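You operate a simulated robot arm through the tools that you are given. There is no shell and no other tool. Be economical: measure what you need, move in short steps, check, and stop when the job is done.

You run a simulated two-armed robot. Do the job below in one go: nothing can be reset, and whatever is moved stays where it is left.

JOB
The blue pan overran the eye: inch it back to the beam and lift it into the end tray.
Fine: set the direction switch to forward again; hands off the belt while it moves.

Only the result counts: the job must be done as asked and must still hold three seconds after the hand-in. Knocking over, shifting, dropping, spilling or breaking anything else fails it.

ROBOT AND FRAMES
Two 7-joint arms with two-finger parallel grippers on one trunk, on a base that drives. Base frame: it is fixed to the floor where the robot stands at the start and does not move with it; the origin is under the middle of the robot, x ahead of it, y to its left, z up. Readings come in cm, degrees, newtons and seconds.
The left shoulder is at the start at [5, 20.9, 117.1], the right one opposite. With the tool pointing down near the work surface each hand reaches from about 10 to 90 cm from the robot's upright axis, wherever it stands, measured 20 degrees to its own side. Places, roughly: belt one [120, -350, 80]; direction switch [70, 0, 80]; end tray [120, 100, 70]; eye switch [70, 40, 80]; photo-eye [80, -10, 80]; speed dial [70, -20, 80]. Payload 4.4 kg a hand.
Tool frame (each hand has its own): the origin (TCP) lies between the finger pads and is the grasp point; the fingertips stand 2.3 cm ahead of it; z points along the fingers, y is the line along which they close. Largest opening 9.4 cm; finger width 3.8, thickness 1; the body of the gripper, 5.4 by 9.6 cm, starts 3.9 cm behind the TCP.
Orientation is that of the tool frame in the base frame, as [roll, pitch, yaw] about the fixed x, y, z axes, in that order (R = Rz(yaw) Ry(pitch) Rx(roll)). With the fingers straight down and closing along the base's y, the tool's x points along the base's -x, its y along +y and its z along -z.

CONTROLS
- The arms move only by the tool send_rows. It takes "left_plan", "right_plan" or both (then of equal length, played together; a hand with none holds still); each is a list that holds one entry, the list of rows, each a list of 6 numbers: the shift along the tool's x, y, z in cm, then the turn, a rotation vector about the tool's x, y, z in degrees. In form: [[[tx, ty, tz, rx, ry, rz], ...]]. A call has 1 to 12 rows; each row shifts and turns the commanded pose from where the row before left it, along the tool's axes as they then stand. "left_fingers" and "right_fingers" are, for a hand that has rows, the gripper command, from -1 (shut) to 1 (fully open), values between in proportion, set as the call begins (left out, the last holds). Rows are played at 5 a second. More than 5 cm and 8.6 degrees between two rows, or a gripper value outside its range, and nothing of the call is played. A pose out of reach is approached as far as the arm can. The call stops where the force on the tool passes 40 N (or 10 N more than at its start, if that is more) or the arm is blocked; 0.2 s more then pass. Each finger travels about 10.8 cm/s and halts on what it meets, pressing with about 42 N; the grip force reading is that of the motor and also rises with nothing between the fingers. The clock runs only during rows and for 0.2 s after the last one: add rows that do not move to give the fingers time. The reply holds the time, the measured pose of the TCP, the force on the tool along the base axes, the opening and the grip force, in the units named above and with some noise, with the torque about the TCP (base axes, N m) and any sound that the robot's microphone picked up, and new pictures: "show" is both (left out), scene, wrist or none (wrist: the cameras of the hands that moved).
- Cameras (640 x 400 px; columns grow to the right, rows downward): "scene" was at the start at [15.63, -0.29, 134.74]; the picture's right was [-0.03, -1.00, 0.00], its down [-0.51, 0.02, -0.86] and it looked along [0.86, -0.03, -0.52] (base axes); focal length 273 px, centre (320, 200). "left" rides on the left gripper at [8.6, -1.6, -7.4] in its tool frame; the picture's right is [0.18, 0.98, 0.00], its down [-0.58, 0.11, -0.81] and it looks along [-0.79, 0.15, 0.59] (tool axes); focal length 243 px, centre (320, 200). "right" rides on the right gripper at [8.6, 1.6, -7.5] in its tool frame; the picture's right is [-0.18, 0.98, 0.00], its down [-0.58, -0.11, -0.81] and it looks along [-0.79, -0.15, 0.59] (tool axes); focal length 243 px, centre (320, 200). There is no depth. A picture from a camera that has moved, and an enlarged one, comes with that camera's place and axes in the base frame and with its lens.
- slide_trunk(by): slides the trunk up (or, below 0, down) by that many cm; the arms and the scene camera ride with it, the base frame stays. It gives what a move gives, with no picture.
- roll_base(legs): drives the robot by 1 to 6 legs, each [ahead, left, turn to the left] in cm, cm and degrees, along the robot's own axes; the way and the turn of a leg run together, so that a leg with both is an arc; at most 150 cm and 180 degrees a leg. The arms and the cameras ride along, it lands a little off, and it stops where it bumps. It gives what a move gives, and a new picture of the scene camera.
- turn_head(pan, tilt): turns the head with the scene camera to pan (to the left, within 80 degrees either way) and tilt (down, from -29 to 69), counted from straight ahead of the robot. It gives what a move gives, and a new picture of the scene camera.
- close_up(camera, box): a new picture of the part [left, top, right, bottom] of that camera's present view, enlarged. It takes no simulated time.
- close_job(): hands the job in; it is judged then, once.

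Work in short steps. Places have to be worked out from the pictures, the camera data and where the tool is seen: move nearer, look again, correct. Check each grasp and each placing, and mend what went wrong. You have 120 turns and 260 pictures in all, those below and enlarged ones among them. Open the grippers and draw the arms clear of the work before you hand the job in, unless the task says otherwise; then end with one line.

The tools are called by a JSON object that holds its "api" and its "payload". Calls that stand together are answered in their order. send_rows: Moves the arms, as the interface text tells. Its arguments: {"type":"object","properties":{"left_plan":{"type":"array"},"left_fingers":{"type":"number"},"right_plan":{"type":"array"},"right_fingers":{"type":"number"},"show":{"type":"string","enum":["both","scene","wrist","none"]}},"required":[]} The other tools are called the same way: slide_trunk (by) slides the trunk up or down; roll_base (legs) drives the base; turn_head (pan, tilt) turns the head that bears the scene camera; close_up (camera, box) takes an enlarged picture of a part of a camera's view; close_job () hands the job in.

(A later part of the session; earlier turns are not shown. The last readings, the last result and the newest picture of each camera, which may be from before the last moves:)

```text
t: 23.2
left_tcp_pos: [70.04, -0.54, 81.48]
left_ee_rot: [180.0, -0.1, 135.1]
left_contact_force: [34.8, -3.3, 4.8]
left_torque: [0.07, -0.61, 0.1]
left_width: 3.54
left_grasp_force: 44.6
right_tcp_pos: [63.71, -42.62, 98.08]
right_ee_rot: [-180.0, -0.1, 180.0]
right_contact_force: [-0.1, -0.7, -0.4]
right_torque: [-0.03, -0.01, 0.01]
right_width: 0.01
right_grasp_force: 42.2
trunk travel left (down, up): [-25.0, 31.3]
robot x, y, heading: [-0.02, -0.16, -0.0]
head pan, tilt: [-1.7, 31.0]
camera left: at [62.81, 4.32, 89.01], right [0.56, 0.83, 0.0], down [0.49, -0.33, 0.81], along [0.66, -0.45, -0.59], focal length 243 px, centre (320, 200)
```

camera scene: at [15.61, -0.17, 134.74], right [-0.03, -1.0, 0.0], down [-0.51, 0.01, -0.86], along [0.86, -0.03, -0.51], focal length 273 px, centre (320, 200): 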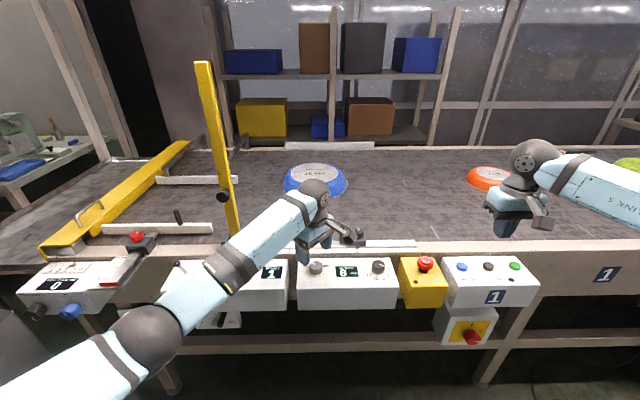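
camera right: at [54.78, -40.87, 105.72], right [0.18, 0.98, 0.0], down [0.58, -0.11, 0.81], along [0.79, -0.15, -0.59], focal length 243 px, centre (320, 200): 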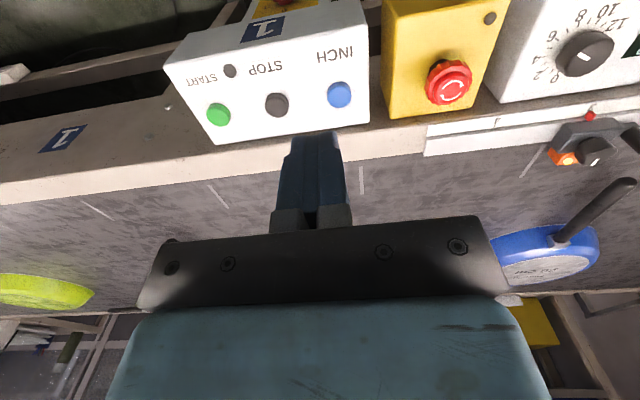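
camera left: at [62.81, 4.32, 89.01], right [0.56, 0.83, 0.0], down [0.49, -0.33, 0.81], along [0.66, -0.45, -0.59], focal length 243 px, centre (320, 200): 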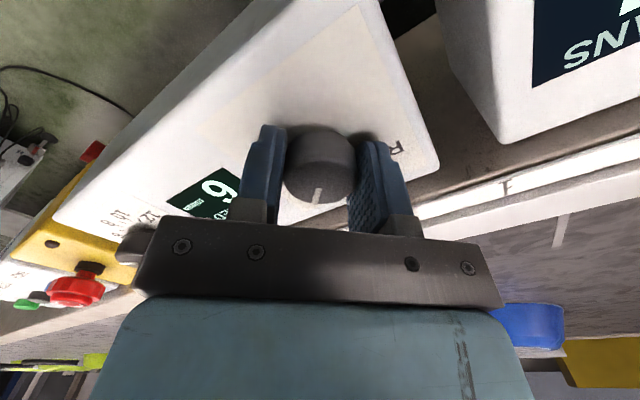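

Turned back; I release, lift, and check the knob at FWD.

{"api": "send_rows", "payload": {"left_plan": [[[0, 0, 0, 0, 0, 0], [0, 0, 0, 0, 0, 0], [0, 0, 0, 0, 0, 0], [0, 0, -2, 0, 0, 0], [0, 0, -4, 0, 0, 0], [0, 0, -4, 0, 0, -8], [2, 2, -4, 0, 0, -8], [2, 2, -4, 0, 0, -8], [2, 2, -3, 0, 0, -8], [2, 2, 0, 0, 0, -8], [2, 2, 0, 0, 0, -5]]], "left_fingers": 0.5, "show": "scene"}}

{"api": "close_up", "payload": {"camera": "scene", "box": [250, 150, 410, 300]}}

{"api": "turn_head", "payload": {"pan": 45, "tilt": 30}}

```text
t: 25.6
left_tcp_pos: [64.45, 12.22, 102.78]
left_ee_rot: [179.9, 0.0, -179.7]
left_contact_force: [-0.9, 0.0, -0.3]
left_torque: [-0.01, -0.01, 0.0]
left_width: 7.06
left_grasp_force: 0.0
right_tcp_pos: [63.57, -42.47, 98.36]
right_ee_rot: [180.0, 0.0, -180.0]
right_contact_force: [0.0, 0.3, -0.1]
right_torque: [-0.01, 0.0, 0.04]
right_width: 0.01
right_grasp_force: 41.9
trunk travel left (down, up): [-25.0, 31.3]
robot x, y, heading: [-0.1, -0.04, 0.4]
head pan, tilt: [-1.7, 31.0]
camera scene: at [15.58, -0.22, 134.75], right [-0.03, -1.0, 0.0], down [-0.51, 0.01, -0.86], along [0.86, -0.03, -0.51], focal length 273 px, centre (320, 200)
```

scene: 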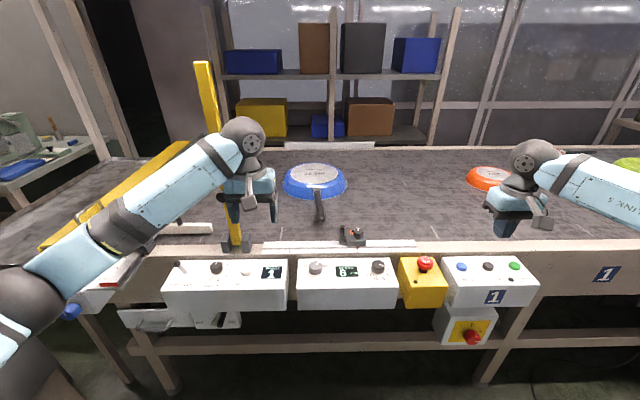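

```text
2.67 times, centred on (330, 225) of scene
camera zoom: at [15.58, -0.22, 134.75], right [-0.03, -1.0, 0.0], down [-0.51, 0.01, -0.86], along [0.86, -0.03, -0.51], focal length 728 px, centre (293, 133)
```

zoom: 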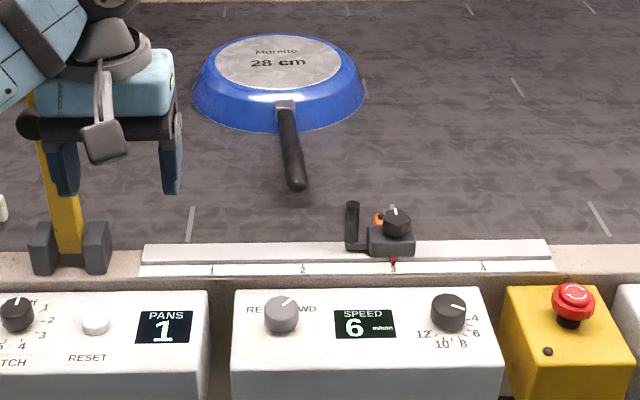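

```text
t: 26.7
left_tcp_pos: [64.52, 12.28, 102.7]
left_ee_rot: [180.0, 0.0, 180.0]
left_contact_force: [0.4, -0.3, 0.5]
left_torque: [-0.02, 0.01, 0.0]
left_width: 7.05
left_grasp_force: 0.0
right_tcp_pos: [63.64, -42.56, 98.15]
right_ee_rot: [-179.9, 0.0, -180.0]
right_contact_force: [-0.9, -0.5, -0.4]
right_torque: [-0.01, -0.02, 0.0]
right_width: 0.0
right_grasp_force: 42.2
trunk travel left (down, up): [-25.0, 31.3]
robot x, y, heading: [-0.03, -0.18, -0.1]
head pan, tilt: [45.0, 30.0]
camera scene: at [13.03, 6.36, 134.89], right [0.71, -0.71, 0.0], down [-0.35, -0.35, -0.87], along [0.61, 0.61, -0.5], focal length 273 px, centre (320, 200)
```

scene: 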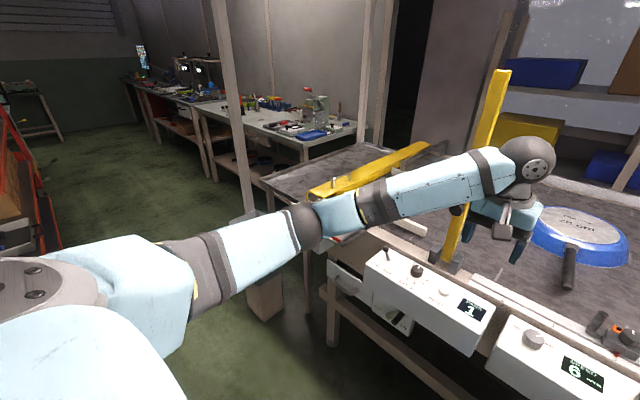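

Direction shows FWD, belt at rest. Before grasping I need to see the end tray: I back off and drive left to look at it.

{"api": "roll_base", "payload": {"legs": [[-35, 0, 0], [0, 90, 0]]}}

{"api": "turn_head", "payload": {"pan": 5, "tilt": 35}}

```text
t: 36.7
left_tcp_pos: [28.56, 100.36, 102.62]
left_ee_rot: [-179.9, -0.1, -179.8]
left_contact_force: [0.6, 0.6, 0.1]
left_torque: [0.0, -0.03, 0.04]
left_width: 7.06
left_grasp_force: 0.1
right_tcp_pos: [27.55, 45.52, 98.25]
right_ee_rot: [180.0, 0.0, 180.0]
right_contact_force: [0.1, -0.3, 0.5]
right_torque: [-0.01, 0.0, 0.0]
right_width: 0.0
right_grasp_force: 41.8
trunk travel left (down, up): [-25.0, 31.3]
robot x, y, heading: [-36.05, 88.12, 0.3]
head pan, tilt: [45.0, 30.0]
camera scene: at [-22.97, 94.44, 134.89], right [0.71, -0.71, 0.0], down [-0.35, -0.35, -0.87], along [0.61, 0.61, -0.5], focal length 273 px, centre (320, 200)
```

scene: 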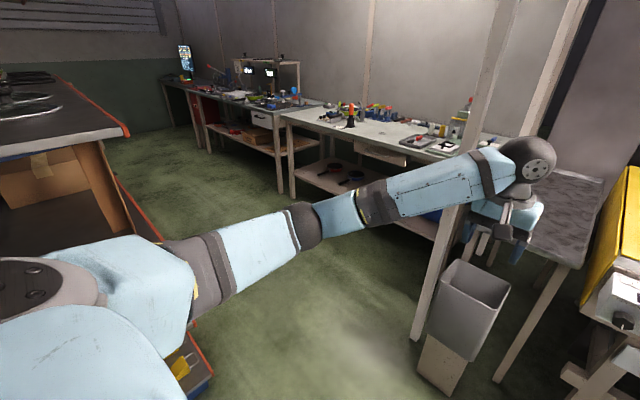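

```text
t: 37.8
left_tcp_pos: [28.5, 100.31, 102.79]
left_ee_rot: [-179.9, 0.0, -179.9]
left_contact_force: [-0.5, -0.4, 0.3]
left_torque: [0.04, -0.03, -0.01]
left_width: 7.05
left_grasp_force: 0.0
right_tcp_pos: [27.55, 45.58, 98.35]
right_ee_rot: [-180.0, 0.0, -179.8]
right_contact_force: [1.2, -0.1, 1.1]
right_torque: [0.01, -0.01, -0.01]
right_width: 0.0
right_grasp_force: 41.5
trunk travel left (down, up): [-25.0, 31.3]
robot x, y, heading: [-36.32, 88.22, 0.4]
head pan, tilt: [5.0, 35.0]
camera scene: at [-20.58, 88.82, 134.11], right [0.09, -1.0, 0.0], down [-0.57, -0.05, -0.82], along [0.82, 0.07, -0.57], focal length 273 px, centre (320, 200)
```

scene: 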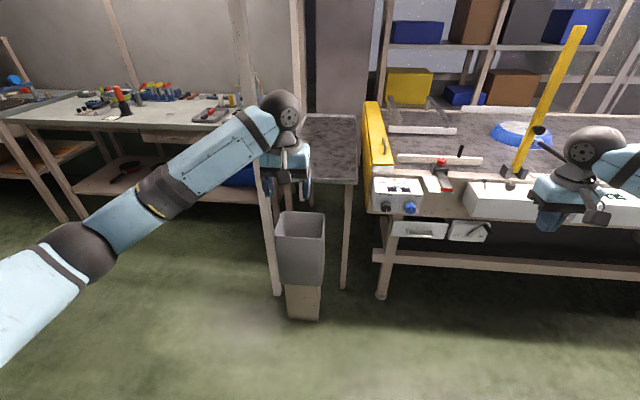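

The dark tray beyond the belt's end is half hidden by my left arm. I move the arm aside to see it.

{"api": "send_rows", "payload": {"left_plan": [[[2, 4.5, 0, 0, 0, 0], [2, 4.5, 0, 0, 0, 0], [2, 4.5, 0, 0, 0, 0], [2, 4.5, 0, 0, 0, 0], [2, 4.5, 0, 0, 0, 0], [2, 4.5, 0, 0, 0, 0]]], "show": "scene"}}

{"api": "close_up", "payload": {"camera": "scene", "box": [200, 80, 440, 230]}}

```text
t: 39.2
left_tcp_pos: [16.51, 127.1, 102.3]
left_ee_rot: [-179.9, 0.1, -179.9]
left_contact_force: [0.1, 0.6, -0.1]
left_torque: [-0.02, 0.03, 0.0]
left_width: 7.04
left_grasp_force: 0.0
right_tcp_pos: [27.63, 45.61, 98.36]
right_ee_rot: [-180.0, 0.1, -179.9]
right_contact_force: [-0.4, 0.7, 0.3]
right_torque: [-0.01, -0.04, 0.0]
right_width: 0.03
right_grasp_force: 41.5
trunk travel left (down, up): [-25.0, 31.3]
robot x, y, heading: [-35.88, 88.08, -0.1]
head pan, tilt: [5.0, 35.0]
camera scene: at [-20.69, 88.92, 134.13], right [0.09, -1.0, 0.0], down [-0.57, -0.05, -0.82], along [0.82, 0.07, -0.57], focal length 273 px, centre (320, 200)
```

scene: 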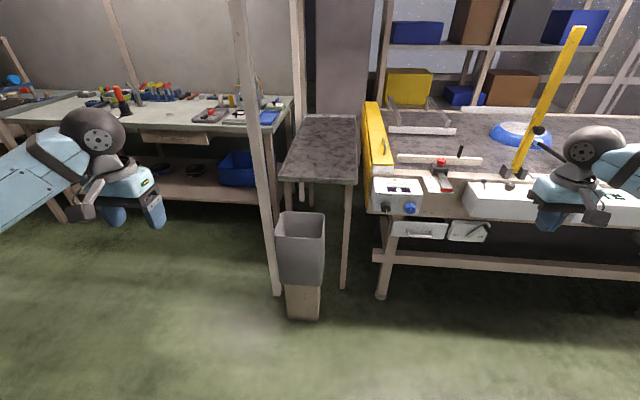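

```text
2.67 times, centred on (320, 155) of scene
camera zoom: at [-20.69, 88.92, 134.13], right [0.09, -1.0, 0.0], down [-0.57, -0.05, -0.82], along [0.82, 0.07, -0.57], focal length 728 px, centre (320, 320)
```

zoom: 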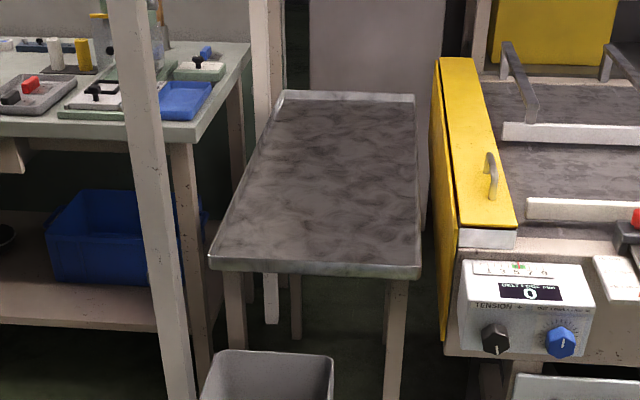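

The tray is a low-rimmed table, about x 87–180, y 81–113, z≈70; a post stands at [76,123] and a bin at [65,104], to be avoided. I pull the right hand back and drive back to the pan, standing so the left hand has it at its 20° side.

{"api": "send_rows", "payload": {"right_plan": [[[4, 0, -1, 0, 0, 0], [4, 0, -1, 0, 0, 0], [4, 0, -1, 0, 0, 0], [4, 0, -1, 0, 0, 0], [4, 0, -1, 0, 0, 0]]], "show": "none"}}

{"api": "roll_base", "payload": {"legs": [[0, -119, 0], [48, 0, 0]]}}

```text
t: 40.4
left_tcp_pos: [16.58, 126.96, 102.4]
left_ee_rot: [-179.9, 0.1, -179.8]
left_contact_force: [0.7, 0.1, -0.4]
left_torque: [-0.02, 0.0, 0.01]
left_width: 7.04
left_grasp_force: 0.1
right_tcp_pos: [7.74, 45.46, 103.47]
right_ee_rot: [-180.0, 0.1, -179.9]
right_contact_force: [0.9, -0.2, 0.4]
right_torque: [0.03, 0.0, 0.0]
right_width: 0.0
right_grasp_force: 42.0
trunk travel left (down, up): [-25.0, 31.3]
robot x, y, heading: [-35.81, 88.05, 0.1]
head pan, tilt: [5.0, 35.0]
```

```text
t: 53.7
left_tcp_pos: [64.84, 4.27, 102.27]
left_ee_rot: [180.0, 0.0, 178.7]
left_contact_force: [0.3, 0.0, -0.6]
left_torque: [0.02, 0.02, -0.03]
left_width: 7.05
left_grasp_force: 0.0
right_tcp_pos: [53.92, -77.02, 103.3]
right_ee_rot: [180.0, 0.0, 178.7]
right_contact_force: [0.3, 0.2, -0.1]
right_torque: [-0.05, 0.02, -0.02]
right_width: 0.0
right_grasp_force: 41.9
trunk travel left (down, up): [-25.0, 31.3]
robot x, y, heading: [11.07, -33.36, -1.5]
head pan, tilt: [5.0, 35.0]
camera scene: at [26.55, -32.97, 134.11], right [0.06, -1.0, 0.0], down [-0.57, -0.04, -0.82], along [0.82, 0.05, -0.57], focal length 273 px, centre (320, 200)
```

scene: 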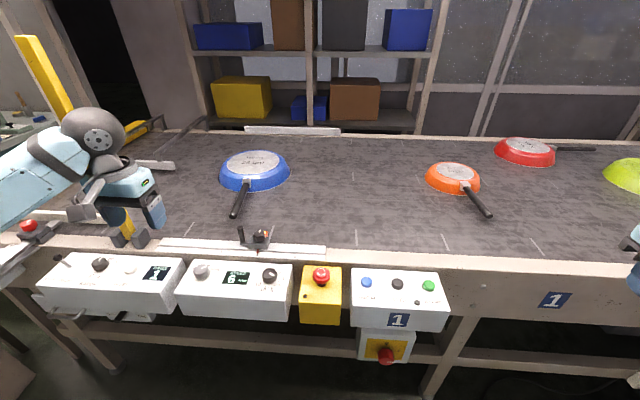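

Handle runs from about [89.5,-3.3] to [106,-2.3] at z≈83. I drive 9 cm closer for reach and move the left hand above the handle.

{"api": "roll_base", "payload": {"legs": [[9, 0, 1.4]]}}

{"api": "send_rows", "payload": {"left_plan": [[[-4, -1, 1.5, 0, 0, 0], [-4, -1, 1.5, 0, 0, 0], [-4, -1, 1.5, 0, 0, 0], [-4, -1, 1.5, 0, 0, 0], [-4, -1, 1.5, 0, 0, 0], [-4, -1, 1, 0, 0, 0]]], "left_fingers": 0.5}}

```text
t: 54.8
left_tcp_pos: [72.83, 5.45, 102.17]
left_ee_rot: [180.0, 0.0, -179.8]
left_contact_force: [0.5, -0.4, 0.3]
left_torque: [-0.02, 0.04, 0.01]
left_width: 7.04
left_grasp_force: 0.1
right_tcp_pos: [64.08, -76.03, 103.2]
right_ee_rot: [-179.9, 0.0, -179.9]
right_contact_force: [0.8, 0.4, -0.6]
right_torque: [0.0, 0.02, -0.03]
right_width: 0.0
right_grasp_force: 42.4
trunk travel left (down, up): [-25.0, 31.3]
robot x, y, heading: [20.31, -33.24, 0.3]
head pan, tilt: [5.0, 35.0]
camera scene: at [35.63, -32.66, 134.1], right [0.09, -1.0, 0.0], down [-0.57, -0.05, -0.82], along [0.82, 0.07, -0.57], focal length 273 px, centre (320, 200)
```

scene: 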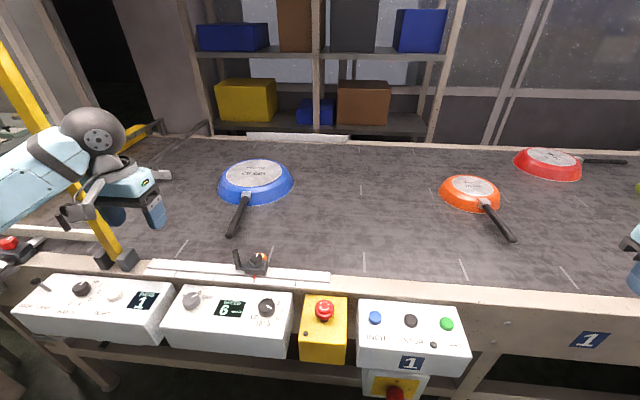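

```text
t: 56.2
left_tcp_pos: [96.96, -0.35, 93.95]
left_ee_rot: [179.9, 0.0, -179.9]
left_contact_force: [0.0, -1.2, -0.8]
left_torque: [-0.03, 0.0, 0.03]
left_width: 7.07
left_grasp_force: 0.0
right_tcp_pos: [64.16, -76.1, 103.17]
right_ee_rot: [-180.0, 0.0, -180.0]
right_contact_force: [-0.2, -0.2, 0.2]
right_torque: [0.02, 0.0, 0.01]
right_width: 0.0
right_grasp_force: 42.0
trunk travel left (down, up): [-25.0, 31.3]
robot x, y, heading: [20.18, -33.19, 0.3]
head pan, tilt: [5.0, 35.0]
camera scene: at [35.65, -32.77, 134.1], right [0.09, -1.0, 0.0], down [-0.57, -0.05, -0.82], along [0.82, 0.07, -0.57], focal length 273 px, centre (320, 200)
camera left: at [88.33, -1.99, 101.41], right [-0.19, 0.98, 0.0], down [0.58, 0.11, 0.81], along [0.79, 0.15, -0.59], focal length 243 px, centre (320, 200)
```

scene: 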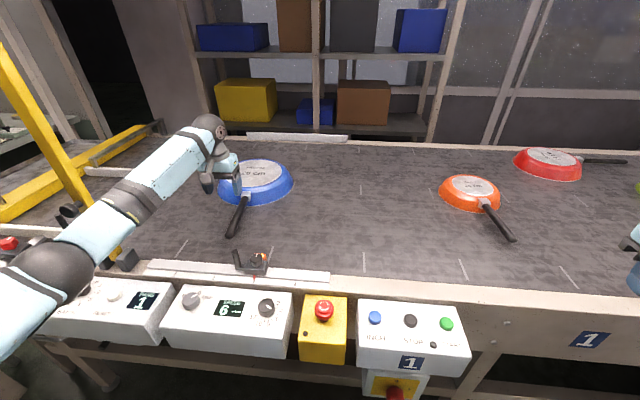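
left: 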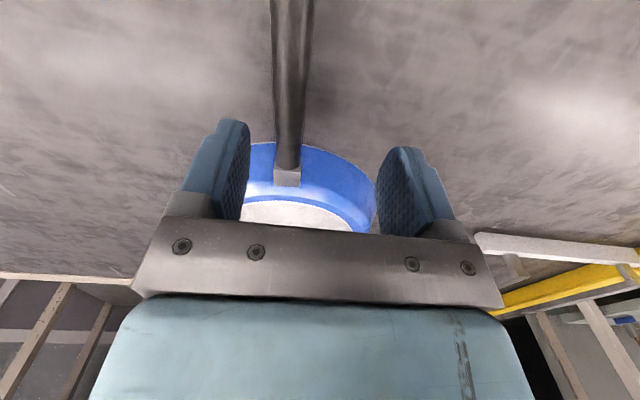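

The handle lies at y≈-2.1 near x=102, aimed about 4° off x. I align above it and descend partway.

{"api": "send_rows", "payload": {"left_plan": [[[-2.5, -0.9, 0, 0, 0, -2], [-2.5, -0.9, 1, 0, 0, -2], [0, 0, 2, 0, 0, 0], [0, 0, 2, 0, 0, 0], [0, 0, 0, 0, 0, 0]]], "left_fingers": 0.5}}

{"api": "close_up", "payload": {"camera": "scene", "box": [190, 120, 310, 250]}}

```text
t: 57.4
left_tcp_pos: [101.79, -2.16, 89.01]
left_ee_rot: [-179.9, 0.0, -175.8]
left_contact_force: [-0.4, 0.0, 0.0]
left_torque: [0.0, -0.02, 0.01]
left_width: 7.04
left_grasp_force: 0.1
right_tcp_pos: [63.96, -76.0, 103.38]
right_ee_rot: [180.0, 0.0, 180.0]
right_contact_force: [0.3, -0.4, 0.0]
right_torque: [0.01, 0.04, 0.01]
right_width: 0.03
right_grasp_force: 42.1
trunk travel left (down, up): [-25.0, 31.3]
robot x, y, heading: [20.23, -33.39, 0.0]
head pan, tilt: [5.0, 35.0]
camera scene: at [35.53, -32.66, 134.12], right [0.09, -1.0, 0.0], down [-0.57, -0.05, -0.82], along [0.82, 0.07, -0.57], focal length 273 px, centre (320, 200)
camera left: at [93.28, -4.52, 96.51], right [-0.26, 0.97, 0.0], down [0.57, 0.15, 0.81], along [0.78, 0.21, -0.59], focal length 243 px, centre (320, 200)
```

scene: 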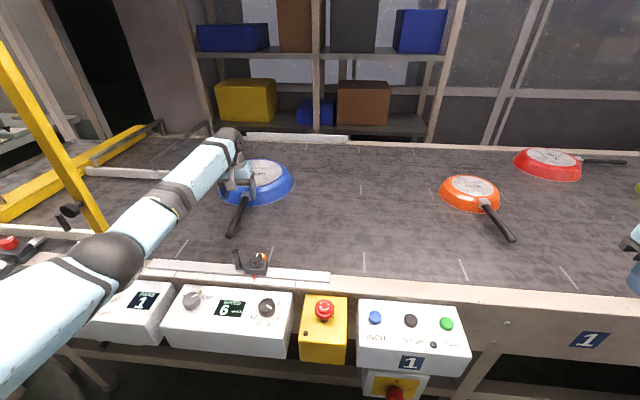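
left: 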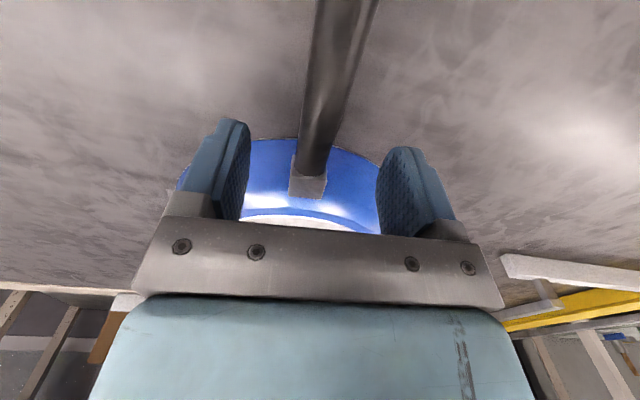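

```text
3.08 times, centred on (250, 185) of scene
camera zoom: at [35.53, -32.66, 134.12], right [0.09, -1.0, 0.0], down [-0.57, -0.05, -0.82], along [0.82, 0.07, -0.57], focal length 839 px, centre (535, 246)
```

zoom: 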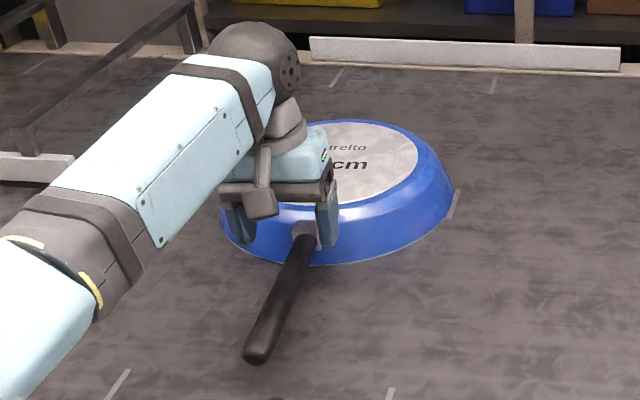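

Alignment is right (handle y≈-1.95 at x=102). I go 1 cm ahead, down to z≈84 and look.

{"api": "send_rows", "payload": {"left_plan": [[[-1, 0.2, 1.5, 0, 0, 0], [0, 0, 1.5, 0, 0, 0], [0, 0, 1.5, 0, 0, 0], [0, 0, 0.5, 0, 0, 0], [0, 0, 0, 0, 0, 0]]], "left_fingers": 0.3, "show": "wrist"}}

{"api": "close_up", "payload": {"camera": "scene", "box": [210, 140, 290, 220]}}

```text
t: 58.6
left_tcp_pos: [102.91, -1.92, 83.83]
left_ee_rot: [-179.9, 0.0, -175.9]
left_contact_force: [0.7, 0.4, 0.8]
left_torque: [0.01, -0.01, -0.03]
left_width: 6.09
left_grasp_force: 0.1
right_tcp_pos: [64.1, -76.05, 103.32]
right_ee_rot: [179.9, -0.1, -179.9]
right_contact_force: [-1.1, 0.4, 0.8]
right_torque: [-0.01, -0.02, 0.02]
right_width: 0.0
right_grasp_force: 41.8
trunk travel left (down, up): [-25.0, 31.3]
robot x, y, heading: [20.03, -33.21, 0.3]
head pan, tilt: [5.0, 35.0]
camera left: at [94.29, -4.18, 91.32], right [-0.25, 0.97, 0.0], down [0.57, 0.15, 0.81], along [0.78, 0.21, -0.59], focal length 243 px, centre (320, 200)
```

left: 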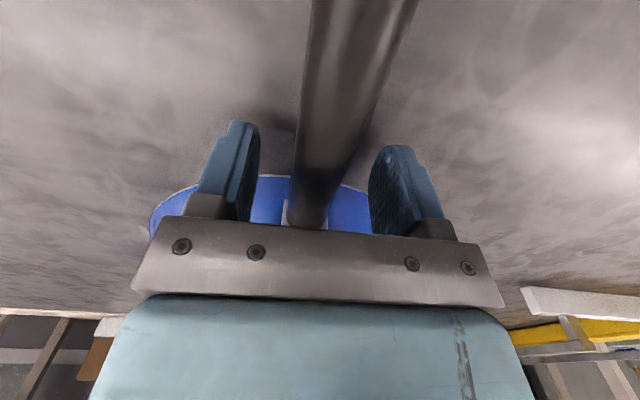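

```text
5.00 times, centred on (250, 180) of scene
camera zoom: at [35.55, -32.66, 134.11], right [0.09, -1.0, 0.0], down [-0.57, -0.05, -0.82], along [0.82, 0.07, -0.57], focal length 1364 px, centre (670, 300)
```

zoom: 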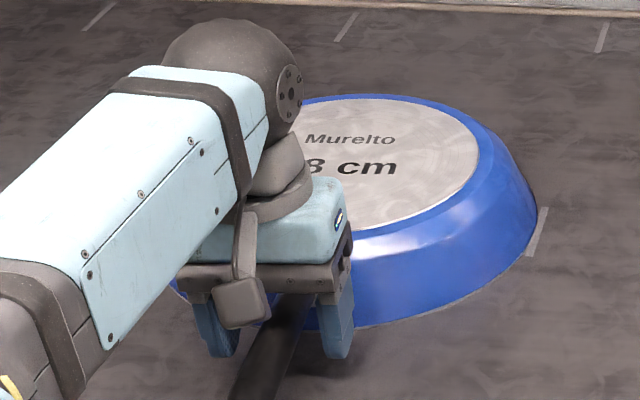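

The handle sits between the pads at TCP height. I close on it.

{"api": "send_rows", "payload": {"left_plan": [[[0, 0, 0, 0, 0, 0], [0, 0, 0, 0, 0, 0], [0, 0, 0, 0, 0, 0], [0, 0, 0, 0, 0, 0], [0, 0, 0, 0, 0, 0]]], "left_fingers": -1, "show": "wrist"}}

{"api": "send_rows", "payload": {"left_plan": [[[0, 0, -0.5, 0, 0, 0], [0, 0, -0.5, 0, 0, 0], [0, 0, -0.5, 0, 0, 0], [0, 0, -0.5, 0, 0, 0], [0, 0, 0, 0, 0, 0]]], "show": "both"}}

{"api": "close_up", "payload": {"camera": "scene", "box": [200, 130, 310, 240]}}

```text
t: 59.8
left_tcp_pos: [102.75, -1.95, 83.83]
left_ee_rot: [-180.0, 0.0, -176.0]
left_contact_force: [-1.4, -5.3, 0.3]
left_torque: [-0.09, -0.3, -1.21]
left_width: 2.66
left_grasp_force: 41.9
right_tcp_pos: [64.06, -75.97, 103.38]
right_ee_rot: [-180.0, -0.1, -179.9]
right_contact_force: [0.2, -0.5, 0.0]
right_torque: [0.02, 0.0, 0.0]
right_width: 0.0
right_grasp_force: 42.1
trunk travel left (down, up): [-25.0, 31.3]
robot x, y, heading: [20.17, -33.44, 0.0]
head pan, tilt: [5.0, 35.0]
camera left: at [94.29, -4.25, 91.33], right [-0.25, 0.97, 0.0], down [0.57, 0.15, 0.81], along [0.78, 0.21, -0.59], focal length 243 px, centre (320, 200)
```

left: 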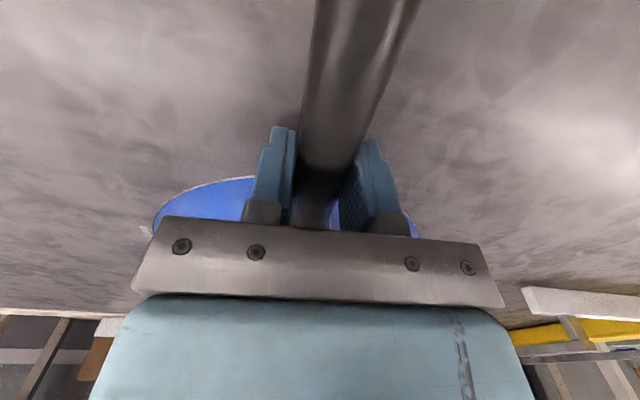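

```text
t: 61.0
left_tcp_pos: [102.91, -1.83, 85.67]
left_ee_rot: [180.0, -0.1, -175.8]
left_contact_force: [-0.6, 0.9, -9.7]
left_torque: [-0.14, 1.39, 0.48]
left_width: 2.63
left_grasp_force: 41.6
right_tcp_pos: [64.17, -75.91, 103.38]
right_ee_rot: [-179.9, -0.1, -180.0]
right_contact_force: [0.2, 0.0, 0.0]
right_torque: [0.04, -0.01, 0.0]
right_width: 0.01
right_grasp_force: 41.8
trunk travel left (down, up): [-25.0, 31.3]
robot x, y, heading: [20.02, -33.53, 0.1]
head pan, tilt: [5.0, 35.0]
camera scene: at [35.71, -32.61, 134.09], right [0.09, -1.0, 0.0], down [-0.57, -0.05, -0.82], along [0.81, 0.07, -0.57], focal length 273 px, centre (320, 200)
camera left: at [94.41, -4.16, 93.19], right [-0.26, 0.97, 0.0], down [0.57, 0.15, 0.8], along [0.78, 0.21, -0.59], focal length 243 px, centre (320, 200)
```

scene: 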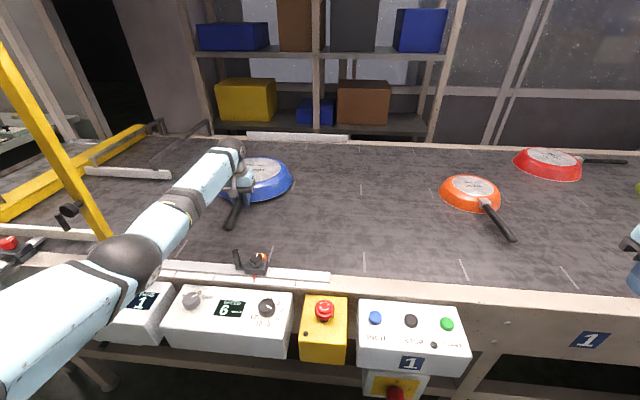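
left: 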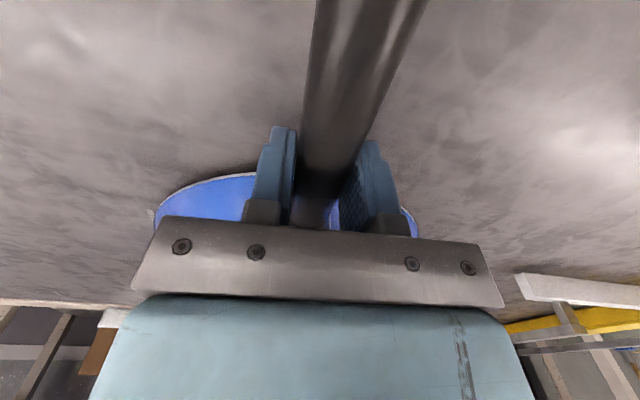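

```text
3.64 times, centred on (255, 185) of scene
camera zoom: at [35.71, -32.61, 134.09], right [0.09, -1.0, 0.0], down [-0.57, -0.05, -0.82], along [0.81, 0.07, -0.57], focal length 992 px, centre (556, 254)
```

zoom: 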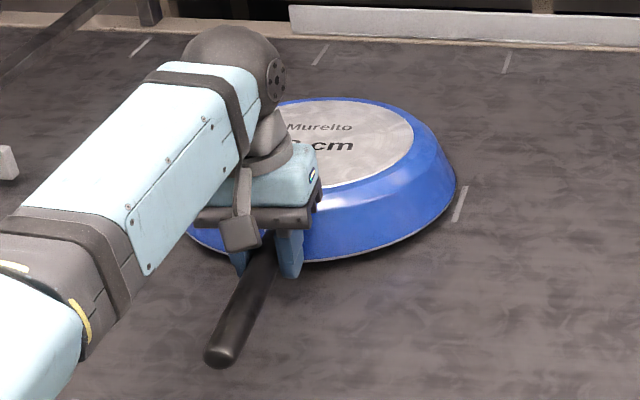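

Load of ~9.7 N and 1.4 N·m: the whole pan hangs level in the hand. I lift it smoothly to z≈108.

{"api": "send_rows", "payload": {"left_plan": [[[0, 0, -1.5, 0, 0, 0], [0, 0, -2, 0, 0, 0], [0, 0, -2, 0, 0, 0], [0, 0, -2, 0, 0, 0], [0, 0, -2, 0, 0, 0], [0, 0, -2, 0, 0, 0], [0, 0, -2, 0, 0, 0], [0, 0, -2, 0, 0, 0], [0, 0, -2, 0, 0, 0], [0, 0, -2, 0, 0, 0], [0, 0, -1.5, 0, 0, 0], [0, 0, 0, 0, 0, 0]]], "show": "both"}}

```text
t: 63.6
left_tcp_pos: [102.76, -1.71, 106.76]
left_ee_rot: [-180.0, -0.2, -175.8]
left_contact_force: [-0.2, 1.5, -9.9]
left_torque: [-0.04, 1.36, 0.39]
left_width: 2.66
left_grasp_force: 42.2
right_tcp_pos: [64.15, -75.95, 103.23]
right_ee_rot: [-179.9, -0.1, -179.9]
right_contact_force: [0.3, 0.7, 0.5]
right_torque: [-0.05, 0.01, -0.02]
right_width: 0.0
right_grasp_force: 41.7
trunk travel left (down, up): [-25.0, 31.3]
robot x, y, heading: [20.15, -33.71, 0.2]
head pan, tilt: [5.0, 35.0]
camera scene: at [35.74, -32.6, 134.08], right [0.09, -1.0, 0.0], down [-0.57, -0.05, -0.82], along [0.81, 0.07, -0.58], focal length 273 px, centre (320, 200)
camera left: at [94.25, -4.09, 114.3], right [-0.26, 0.97, 0.0], down [0.57, 0.15, 0.8], along [0.78, 0.21, -0.59], focal length 243 px, centre (320, 200)
```

scene: 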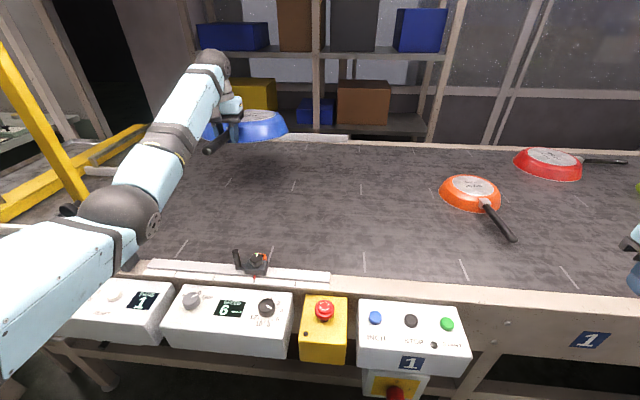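
left: 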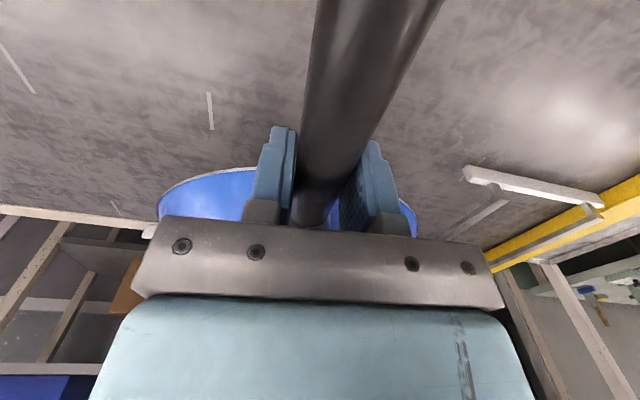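

Pan is up and steady. I pull the right hand in, then back straight off (clear of the raised yellow boom at [81,23]).

{"api": "send_rows", "payload": {"right_plan": [[[4, 0, -1, 0, 0, 0], [4, 0, -1, 0, 0, 0], [4, 0, -1, 0, 0, 0], [3, 0, -1, 0, 0, 0]]], "show": "none"}}

{"api": "roll_base", "payload": {"legs": [[-62, 0, 0]]}}

```text
t: 64.6
left_tcp_pos: [102.75, -1.69, 106.88]
left_ee_rot: [-180.0, -0.1, -175.8]
left_contact_force: [-1.1, 0.7, -9.1]
left_torque: [-0.08, 1.27, 0.25]
left_width: 2.67
left_grasp_force: 41.8
right_tcp_pos: [49.71, -76.5, 107.39]
right_ee_rot: [180.0, -0.2, -179.9]
right_contact_force: [1.0, 0.1, -0.1]
right_torque: [-0.04, -0.02, -0.02]
right_width: 0.0
right_grasp_force: 41.9
right hand out of reach, approached as far as the arm can: row 4
trunk travel left (down, up): [-25.0, 31.3]
robot x, y, heading: [20.02, -33.27, -0.0]
head pan, tilt: [5.0, 35.0]
```

```text
t: 68.1
left_tcp_pos: [40.21, -2.42, 106.82]
left_ee_rot: [179.9, -0.1, -176.5]
left_contact_force: [-0.1, -1.4, -8.9]
left_torque: [-0.13, 1.29, -0.17]
left_width: 2.67
left_grasp_force: 41.9
right_tcp_pos: [-13.27, -76.67, 107.33]
right_ee_rot: [-180.0, 0.0, 179.4]
right_contact_force: [0.4, -0.1, 0.3]
right_torque: [0.05, -0.01, 0.01]
right_width: 0.0
right_grasp_force: 41.9
trunk travel left (down, up): [-25.0, 31.3]
robot x, y, heading: [-42.6, -33.54, -0.6]
head pan, tilt: [5.0, 35.0]
camera scene: at [-27.11, -32.57, 134.09], right [0.08, -1.0, 0.0], down [-0.57, -0.05, -0.82], along [0.82, 0.06, -0.57], focal length 273 px, centre (320, 200)
```

scene: 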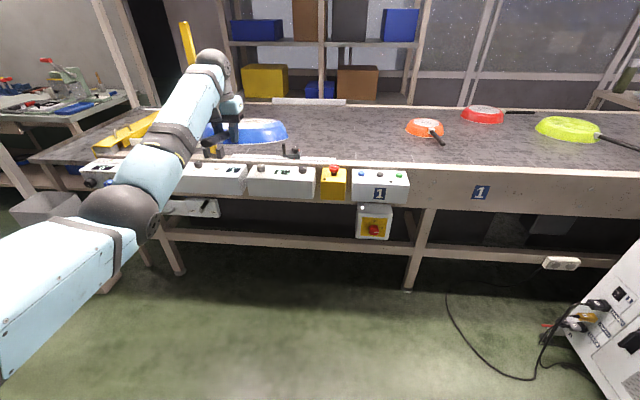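

Pan's far edge is at x≈70, clear of the boom. Now 97 cm left.

{"api": "roll_base", "payload": {"legs": [[0, 50, 0.6], [0, 47.5, 0]]}}

```text
t: 77.4
left_tcp_pos: [39.22, 98.32, 106.8]
left_ee_rot: [-179.9, -0.1, -175.5]
left_contact_force: [2.4, -6.0, -18.3]
left_torque: [0.23, 0.35, 0.59]
left_width: 2.66
left_grasp_force: 41.9
right_tcp_pos: [-13.0, 23.16, 107.37]
right_ee_rot: [-180.0, -0.1, -179.5]
right_contact_force: [1.0, -0.2, 0.0]
right_torque: [0.02, 0.01, -0.04]
right_width: 0.02
right_grasp_force: 42.1
trunk travel left (down, up): [-25.0, 31.3]
robot x, y, heading: [-43.01, 66.46, 0.8]
head pan, tilt: [5.0, 35.0]
camera scene: at [-27.61, 66.96, 134.09], right [0.1, -1.0, 0.0], down [-0.57, -0.06, -0.82], along [0.81, 0.08, -0.57], focal length 273 px, centre (320, 200)
```

scene: 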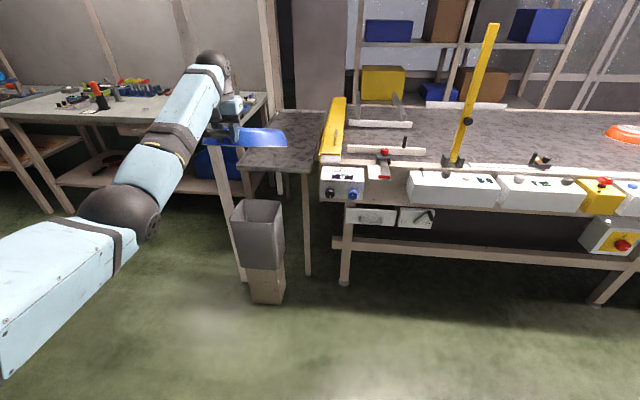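

Forces changed (‑18 N); I check for a touch with the post.

{"api": "send_rows", "payload": {"left_plan": [[[0, 0, 0, 0, 0, 0]]], "show": "wrist"}}

{"api": "close_up", "payload": {"camera": "scene", "box": [160, 50, 340, 200]}}

```text
t: 77.8
left_tcp_pos: [39.05, 98.16, 106.76]
left_ee_rot: [180.0, -0.3, -175.3]
left_contact_force: [2.4, -6.3, -16.9]
left_torque: [0.28, 0.48, 0.7]
left_width: 2.66
left_grasp_force: 42.2
right_tcp_pos: [-13.1, 23.13, 107.28]
right_ee_rot: [-180.0, -0.1, -179.5]
right_contact_force: [-0.4, -0.1, 0.0]
right_torque: [0.0, 0.0, 0.05]
right_width: 0.01
right_grasp_force: 42.1
trunk travel left (down, up): [-25.0, 31.3]
robot x, y, heading: [-43.18, 66.13, 0.5]
head pan, tilt: [5.0, 35.0]
camera left: at [30.67, 95.89, 114.23], right [-0.26, 0.96, 0.0], down [0.57, 0.16, 0.8], along [0.78, 0.21, -0.59], focal length 243 px, centre (320, 200)
```

left: 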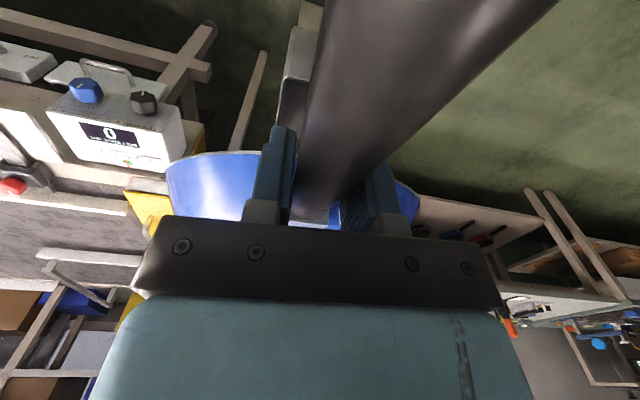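

```text
2.67 times, centred on (250, 125) of scene
camera zoom: at [-27.62, 66.94, 134.09], right [0.1, -1.0, 0.0], down [-0.57, -0.06, -0.82], along [0.81, 0.08, -0.57], focal length 728 px, centre (507, 400)
```

zoom: 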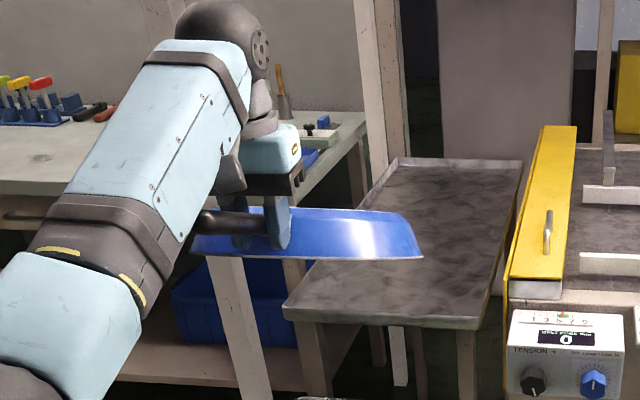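

The readings fit the pan having sagged ~15–20° in the grip until the handle end rested on my own forearm; nothing else is touched. I pitch the hand up slightly to level the pan and free the handle.

{"api": "send_rows", "payload": {"left_plan": [[[0, 0, 0, 0, -4, 0], [0, 0, 0, 0, -4, 0], [0, 0, 0, 0, 0, 0]]], "show": "both"}}

{"api": "close_up", "payload": {"camera": "scene", "box": [160, 50, 340, 200]}}

```text
t: 78.6
left_tcp_pos: [39.21, 98.17, 106.71]
left_ee_rot: [179.9, 7.9, -175.4]
left_contact_force: [1.3, 0.5, -10.0]
left_torque: [-0.04, 1.36, 0.33]
left_width: 2.67
left_grasp_force: 42.4
right_tcp_pos: [-13.11, 23.23, 107.34]
right_ee_rot: [-180.0, -0.1, -179.6]
right_contact_force: [0.0, 0.7, -0.2]
right_torque: [0.01, 0.05, 0.01]
right_width: 0.0
right_grasp_force: 41.7
trunk travel left (down, up): [-25.0, 31.3]
robot x, y, heading: [-43.0, 65.77, 0.7]
head pan, tilt: [5.0, 35.0]
camera scene: at [-27.6, 66.95, 134.09], right [0.1, -1.0, 0.0], down [-0.57, -0.06, -0.82], along [0.81, 0.08, -0.57], focal length 273 px, centre (320, 200)
camera left: at [29.73, 95.82, 112.96], right [-0.26, 0.97, -0.03], down [0.46, 0.15, 0.88], along [0.85, 0.22, -0.48], focal length 243 px, centre (320, 200)
```

scene: 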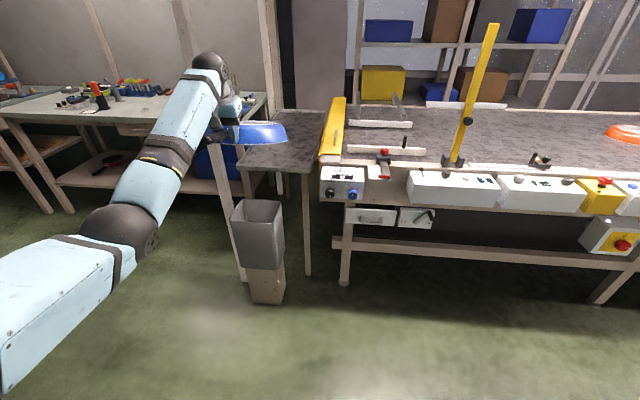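
left: 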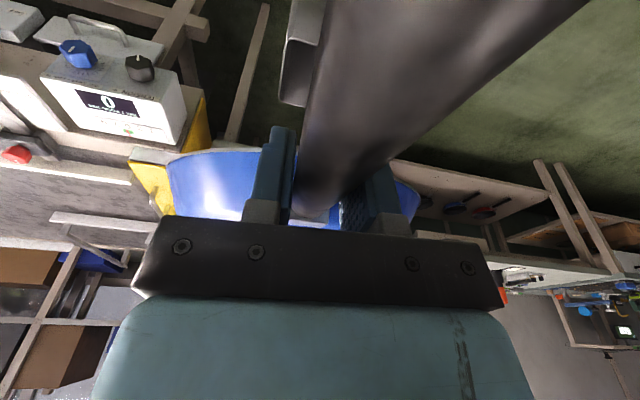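

```text
2.67 times, centred on (250, 125) of scene
camera zoom: at [-27.6, 66.95, 134.09], right [0.1, -1.0, 0.0], down [-0.57, -0.06, -0.82], along [0.81, 0.08, -0.57], focal length 728 px, centre (507, 400)
```

zoom: 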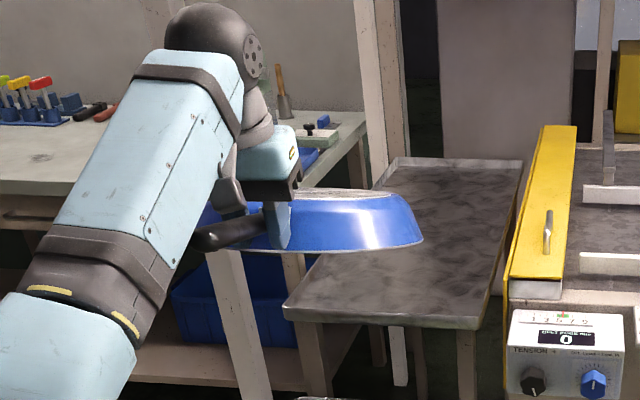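

Free again (10 N, 1.36 N·m). The pan is still tilted ~12–18°, far edge down; I pitch 12° more.

{"api": "send_rows", "payload": {"left_plan": [[[0, 0, 0, 0, -4, 0], [0, 0, 0, 0, -4, 0], [0, 0, 0, 0, -4, 0], [0, 0, 0, 0, 0, 0]]], "show": "none"}}

{"api": "close_up", "payload": {"camera": "scene", "box": [160, 50, 340, 200]}}

```text
t: 79.6
left_tcp_pos: [39.26, 98.25, 106.67]
left_ee_rot: [-180.0, 19.9, -175.4]
left_contact_force: [0.3, 0.5, -8.8]
left_torque: [-0.1, 1.34, 0.02]
left_width: 2.68
left_grasp_force: 42.1
right_tcp_pos: [-13.12, 23.21, 107.32]
right_ee_rot: [180.0, -0.2, -179.6]
right_contact_force: [-0.5, 0.7, 0.0]
right_torque: [0.02, 0.05, -0.01]
right_width: 0.0
right_grasp_force: 42.0
trunk travel left (down, up): [-25.0, 31.3]
robot x, y, heading: [-43.29, 66.61, 0.6]
head pan, tilt: [5.0, 35.0]
```

```text
2.67 times, centred on (250, 125) of scene
camera zoom: at [-27.6, 66.94, 134.09], right [0.1, -1.0, 0.0], down [-0.57, -0.06, -0.82], along [0.81, 0.08, -0.57], focal length 728 px, centre (507, 400)
```

zoom: 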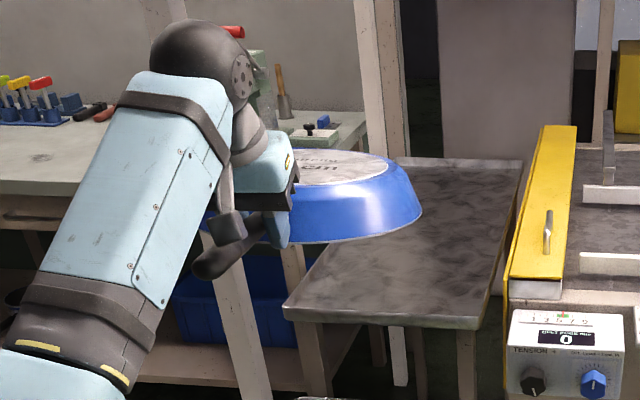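

The pan is now close to level. I drive ahead 40 cm in gentle legs and look again.

{"api": "roll_base", "payload": {"legs": [[20, 0, -0.6], [20, 0, 0]]}}

{"api": "close_up", "payload": {"camera": "scene", "box": [130, 50, 350, 250]}}

```text
t: 82.4
left_tcp_pos: [79.23, 97.97, 106.85]
left_ee_rot: [-180.0, 19.8, -175.7]
left_contact_force: [0.7, 0.3, -9.8]
left_torque: [-0.06, 1.39, 0.08]
left_width: 2.64
left_grasp_force: 42.4
right_tcp_pos: [26.6, 23.15, 107.28]
right_ee_rot: [-180.0, 0.0, -179.8]
right_contact_force: [0.3, -0.3, -0.8]
right_torque: [0.02, 0.01, 0.0]
right_width: 0.02
right_grasp_force: 42.4
trunk travel left (down, up): [-25.0, 31.3]
robot x, y, heading: [-2.99, 66.49, 0.1]
head pan, tilt: [5.0, 35.0]
camera scene: at [12.34, 66.95, 134.08], right [0.09, -1.0, 0.0], down [-0.57, -0.05, -0.82], along [0.81, 0.07, -0.58], focal length 273 px, centre (320, 200)
```

scene: 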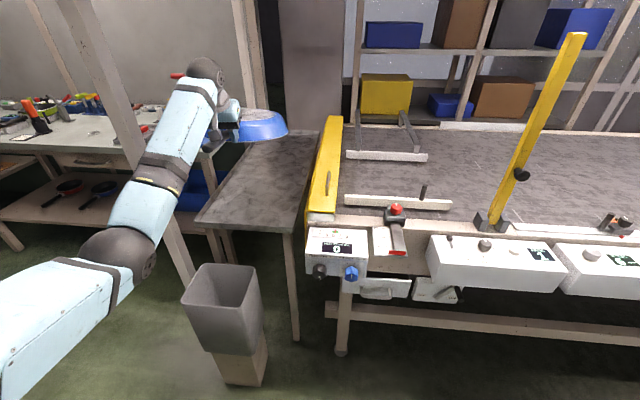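

```text
2.00 times, centred on (240, 150) of scene
camera zoom: at [12.34, 66.95, 134.08], right [0.09, -1.0, 0.0], down [-0.57, -0.05, -0.82], along [0.81, 0.07, -0.58], focal length 546 px, centre (480, 300)
```

zoom: 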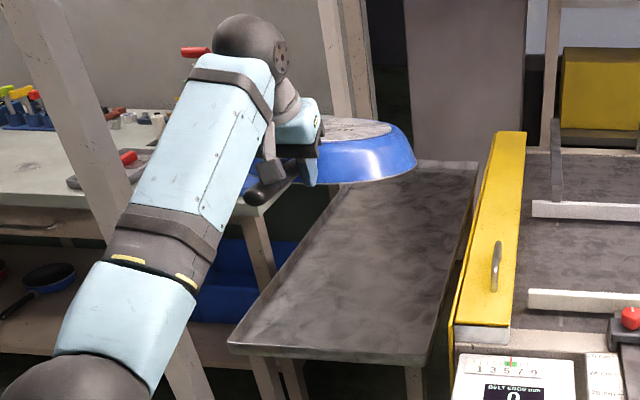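

Tray spans y≈81–117 here, so the pan centre (y≈99) is lined up. I drive 21 cm more ahead, staying clear of bin and post.

{"api": "roll_base", "payload": {"legs": [[10, 0, 0], [11, 0, 0]]}}

{"api": "close_up", "payload": {"camera": "scene", "box": [100, 50, 340, 280]}}

```text
t: 84.3
left_tcp_pos: [100.02, 97.48, 106.71]
left_ee_rot: [-180.0, 19.8, -176.1]
left_contact_force: [-0.2, 0.1, -9.5]
left_torque: [-0.05, 1.38, 0.07]
left_width: 2.66
left_grasp_force: 41.8
right_tcp_pos: [46.73, 22.85, 107.33]
right_ee_rot: [-180.0, -0.1, 179.9]
right_contact_force: [0.4, 0.0, 0.0]
right_torque: [-0.02, 0.02, 0.0]
right_width: 0.0
right_grasp_force: 42.4
trunk travel left (down, up): [-25.0, 31.3]
robot x, y, heading: [16.98, 66.04, -0.2]
head pan, tilt: [5.0, 35.0]
camera scene: at [32.76, 66.87, 134.09], right [0.08, -1.0, 0.0], down [-0.57, -0.05, -0.82], along [0.82, 0.07, -0.57], focal length 273 px, centre (320, 200)
```

scene: 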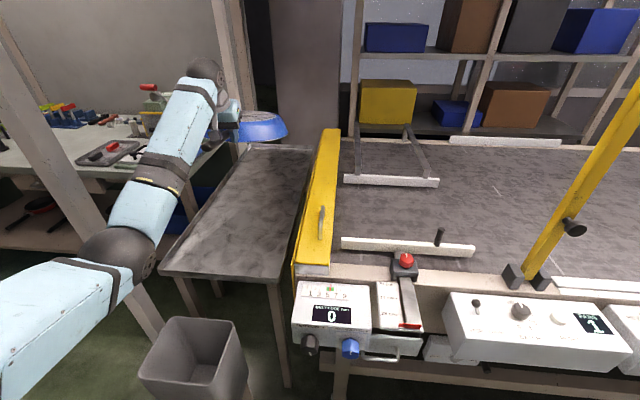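

```text
1.74 times, centred on (220, 165) of scene
camera zoom: at [32.76, 66.87, 134.09], right [0.08, -1.0, 0.0], down [-0.57, -0.05, -0.82], along [0.82, 0.07, -0.57], focal length 474 px, centre (494, 261)
```

zoom: 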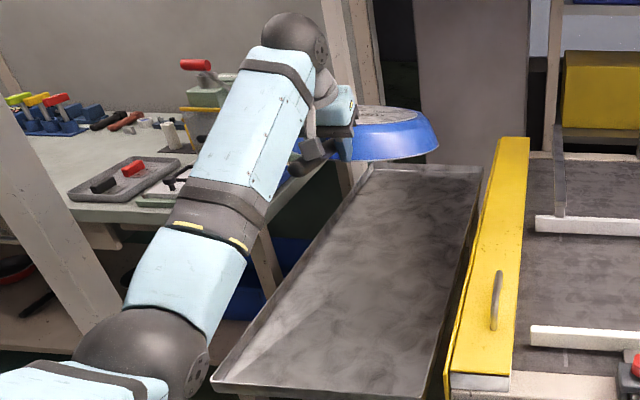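

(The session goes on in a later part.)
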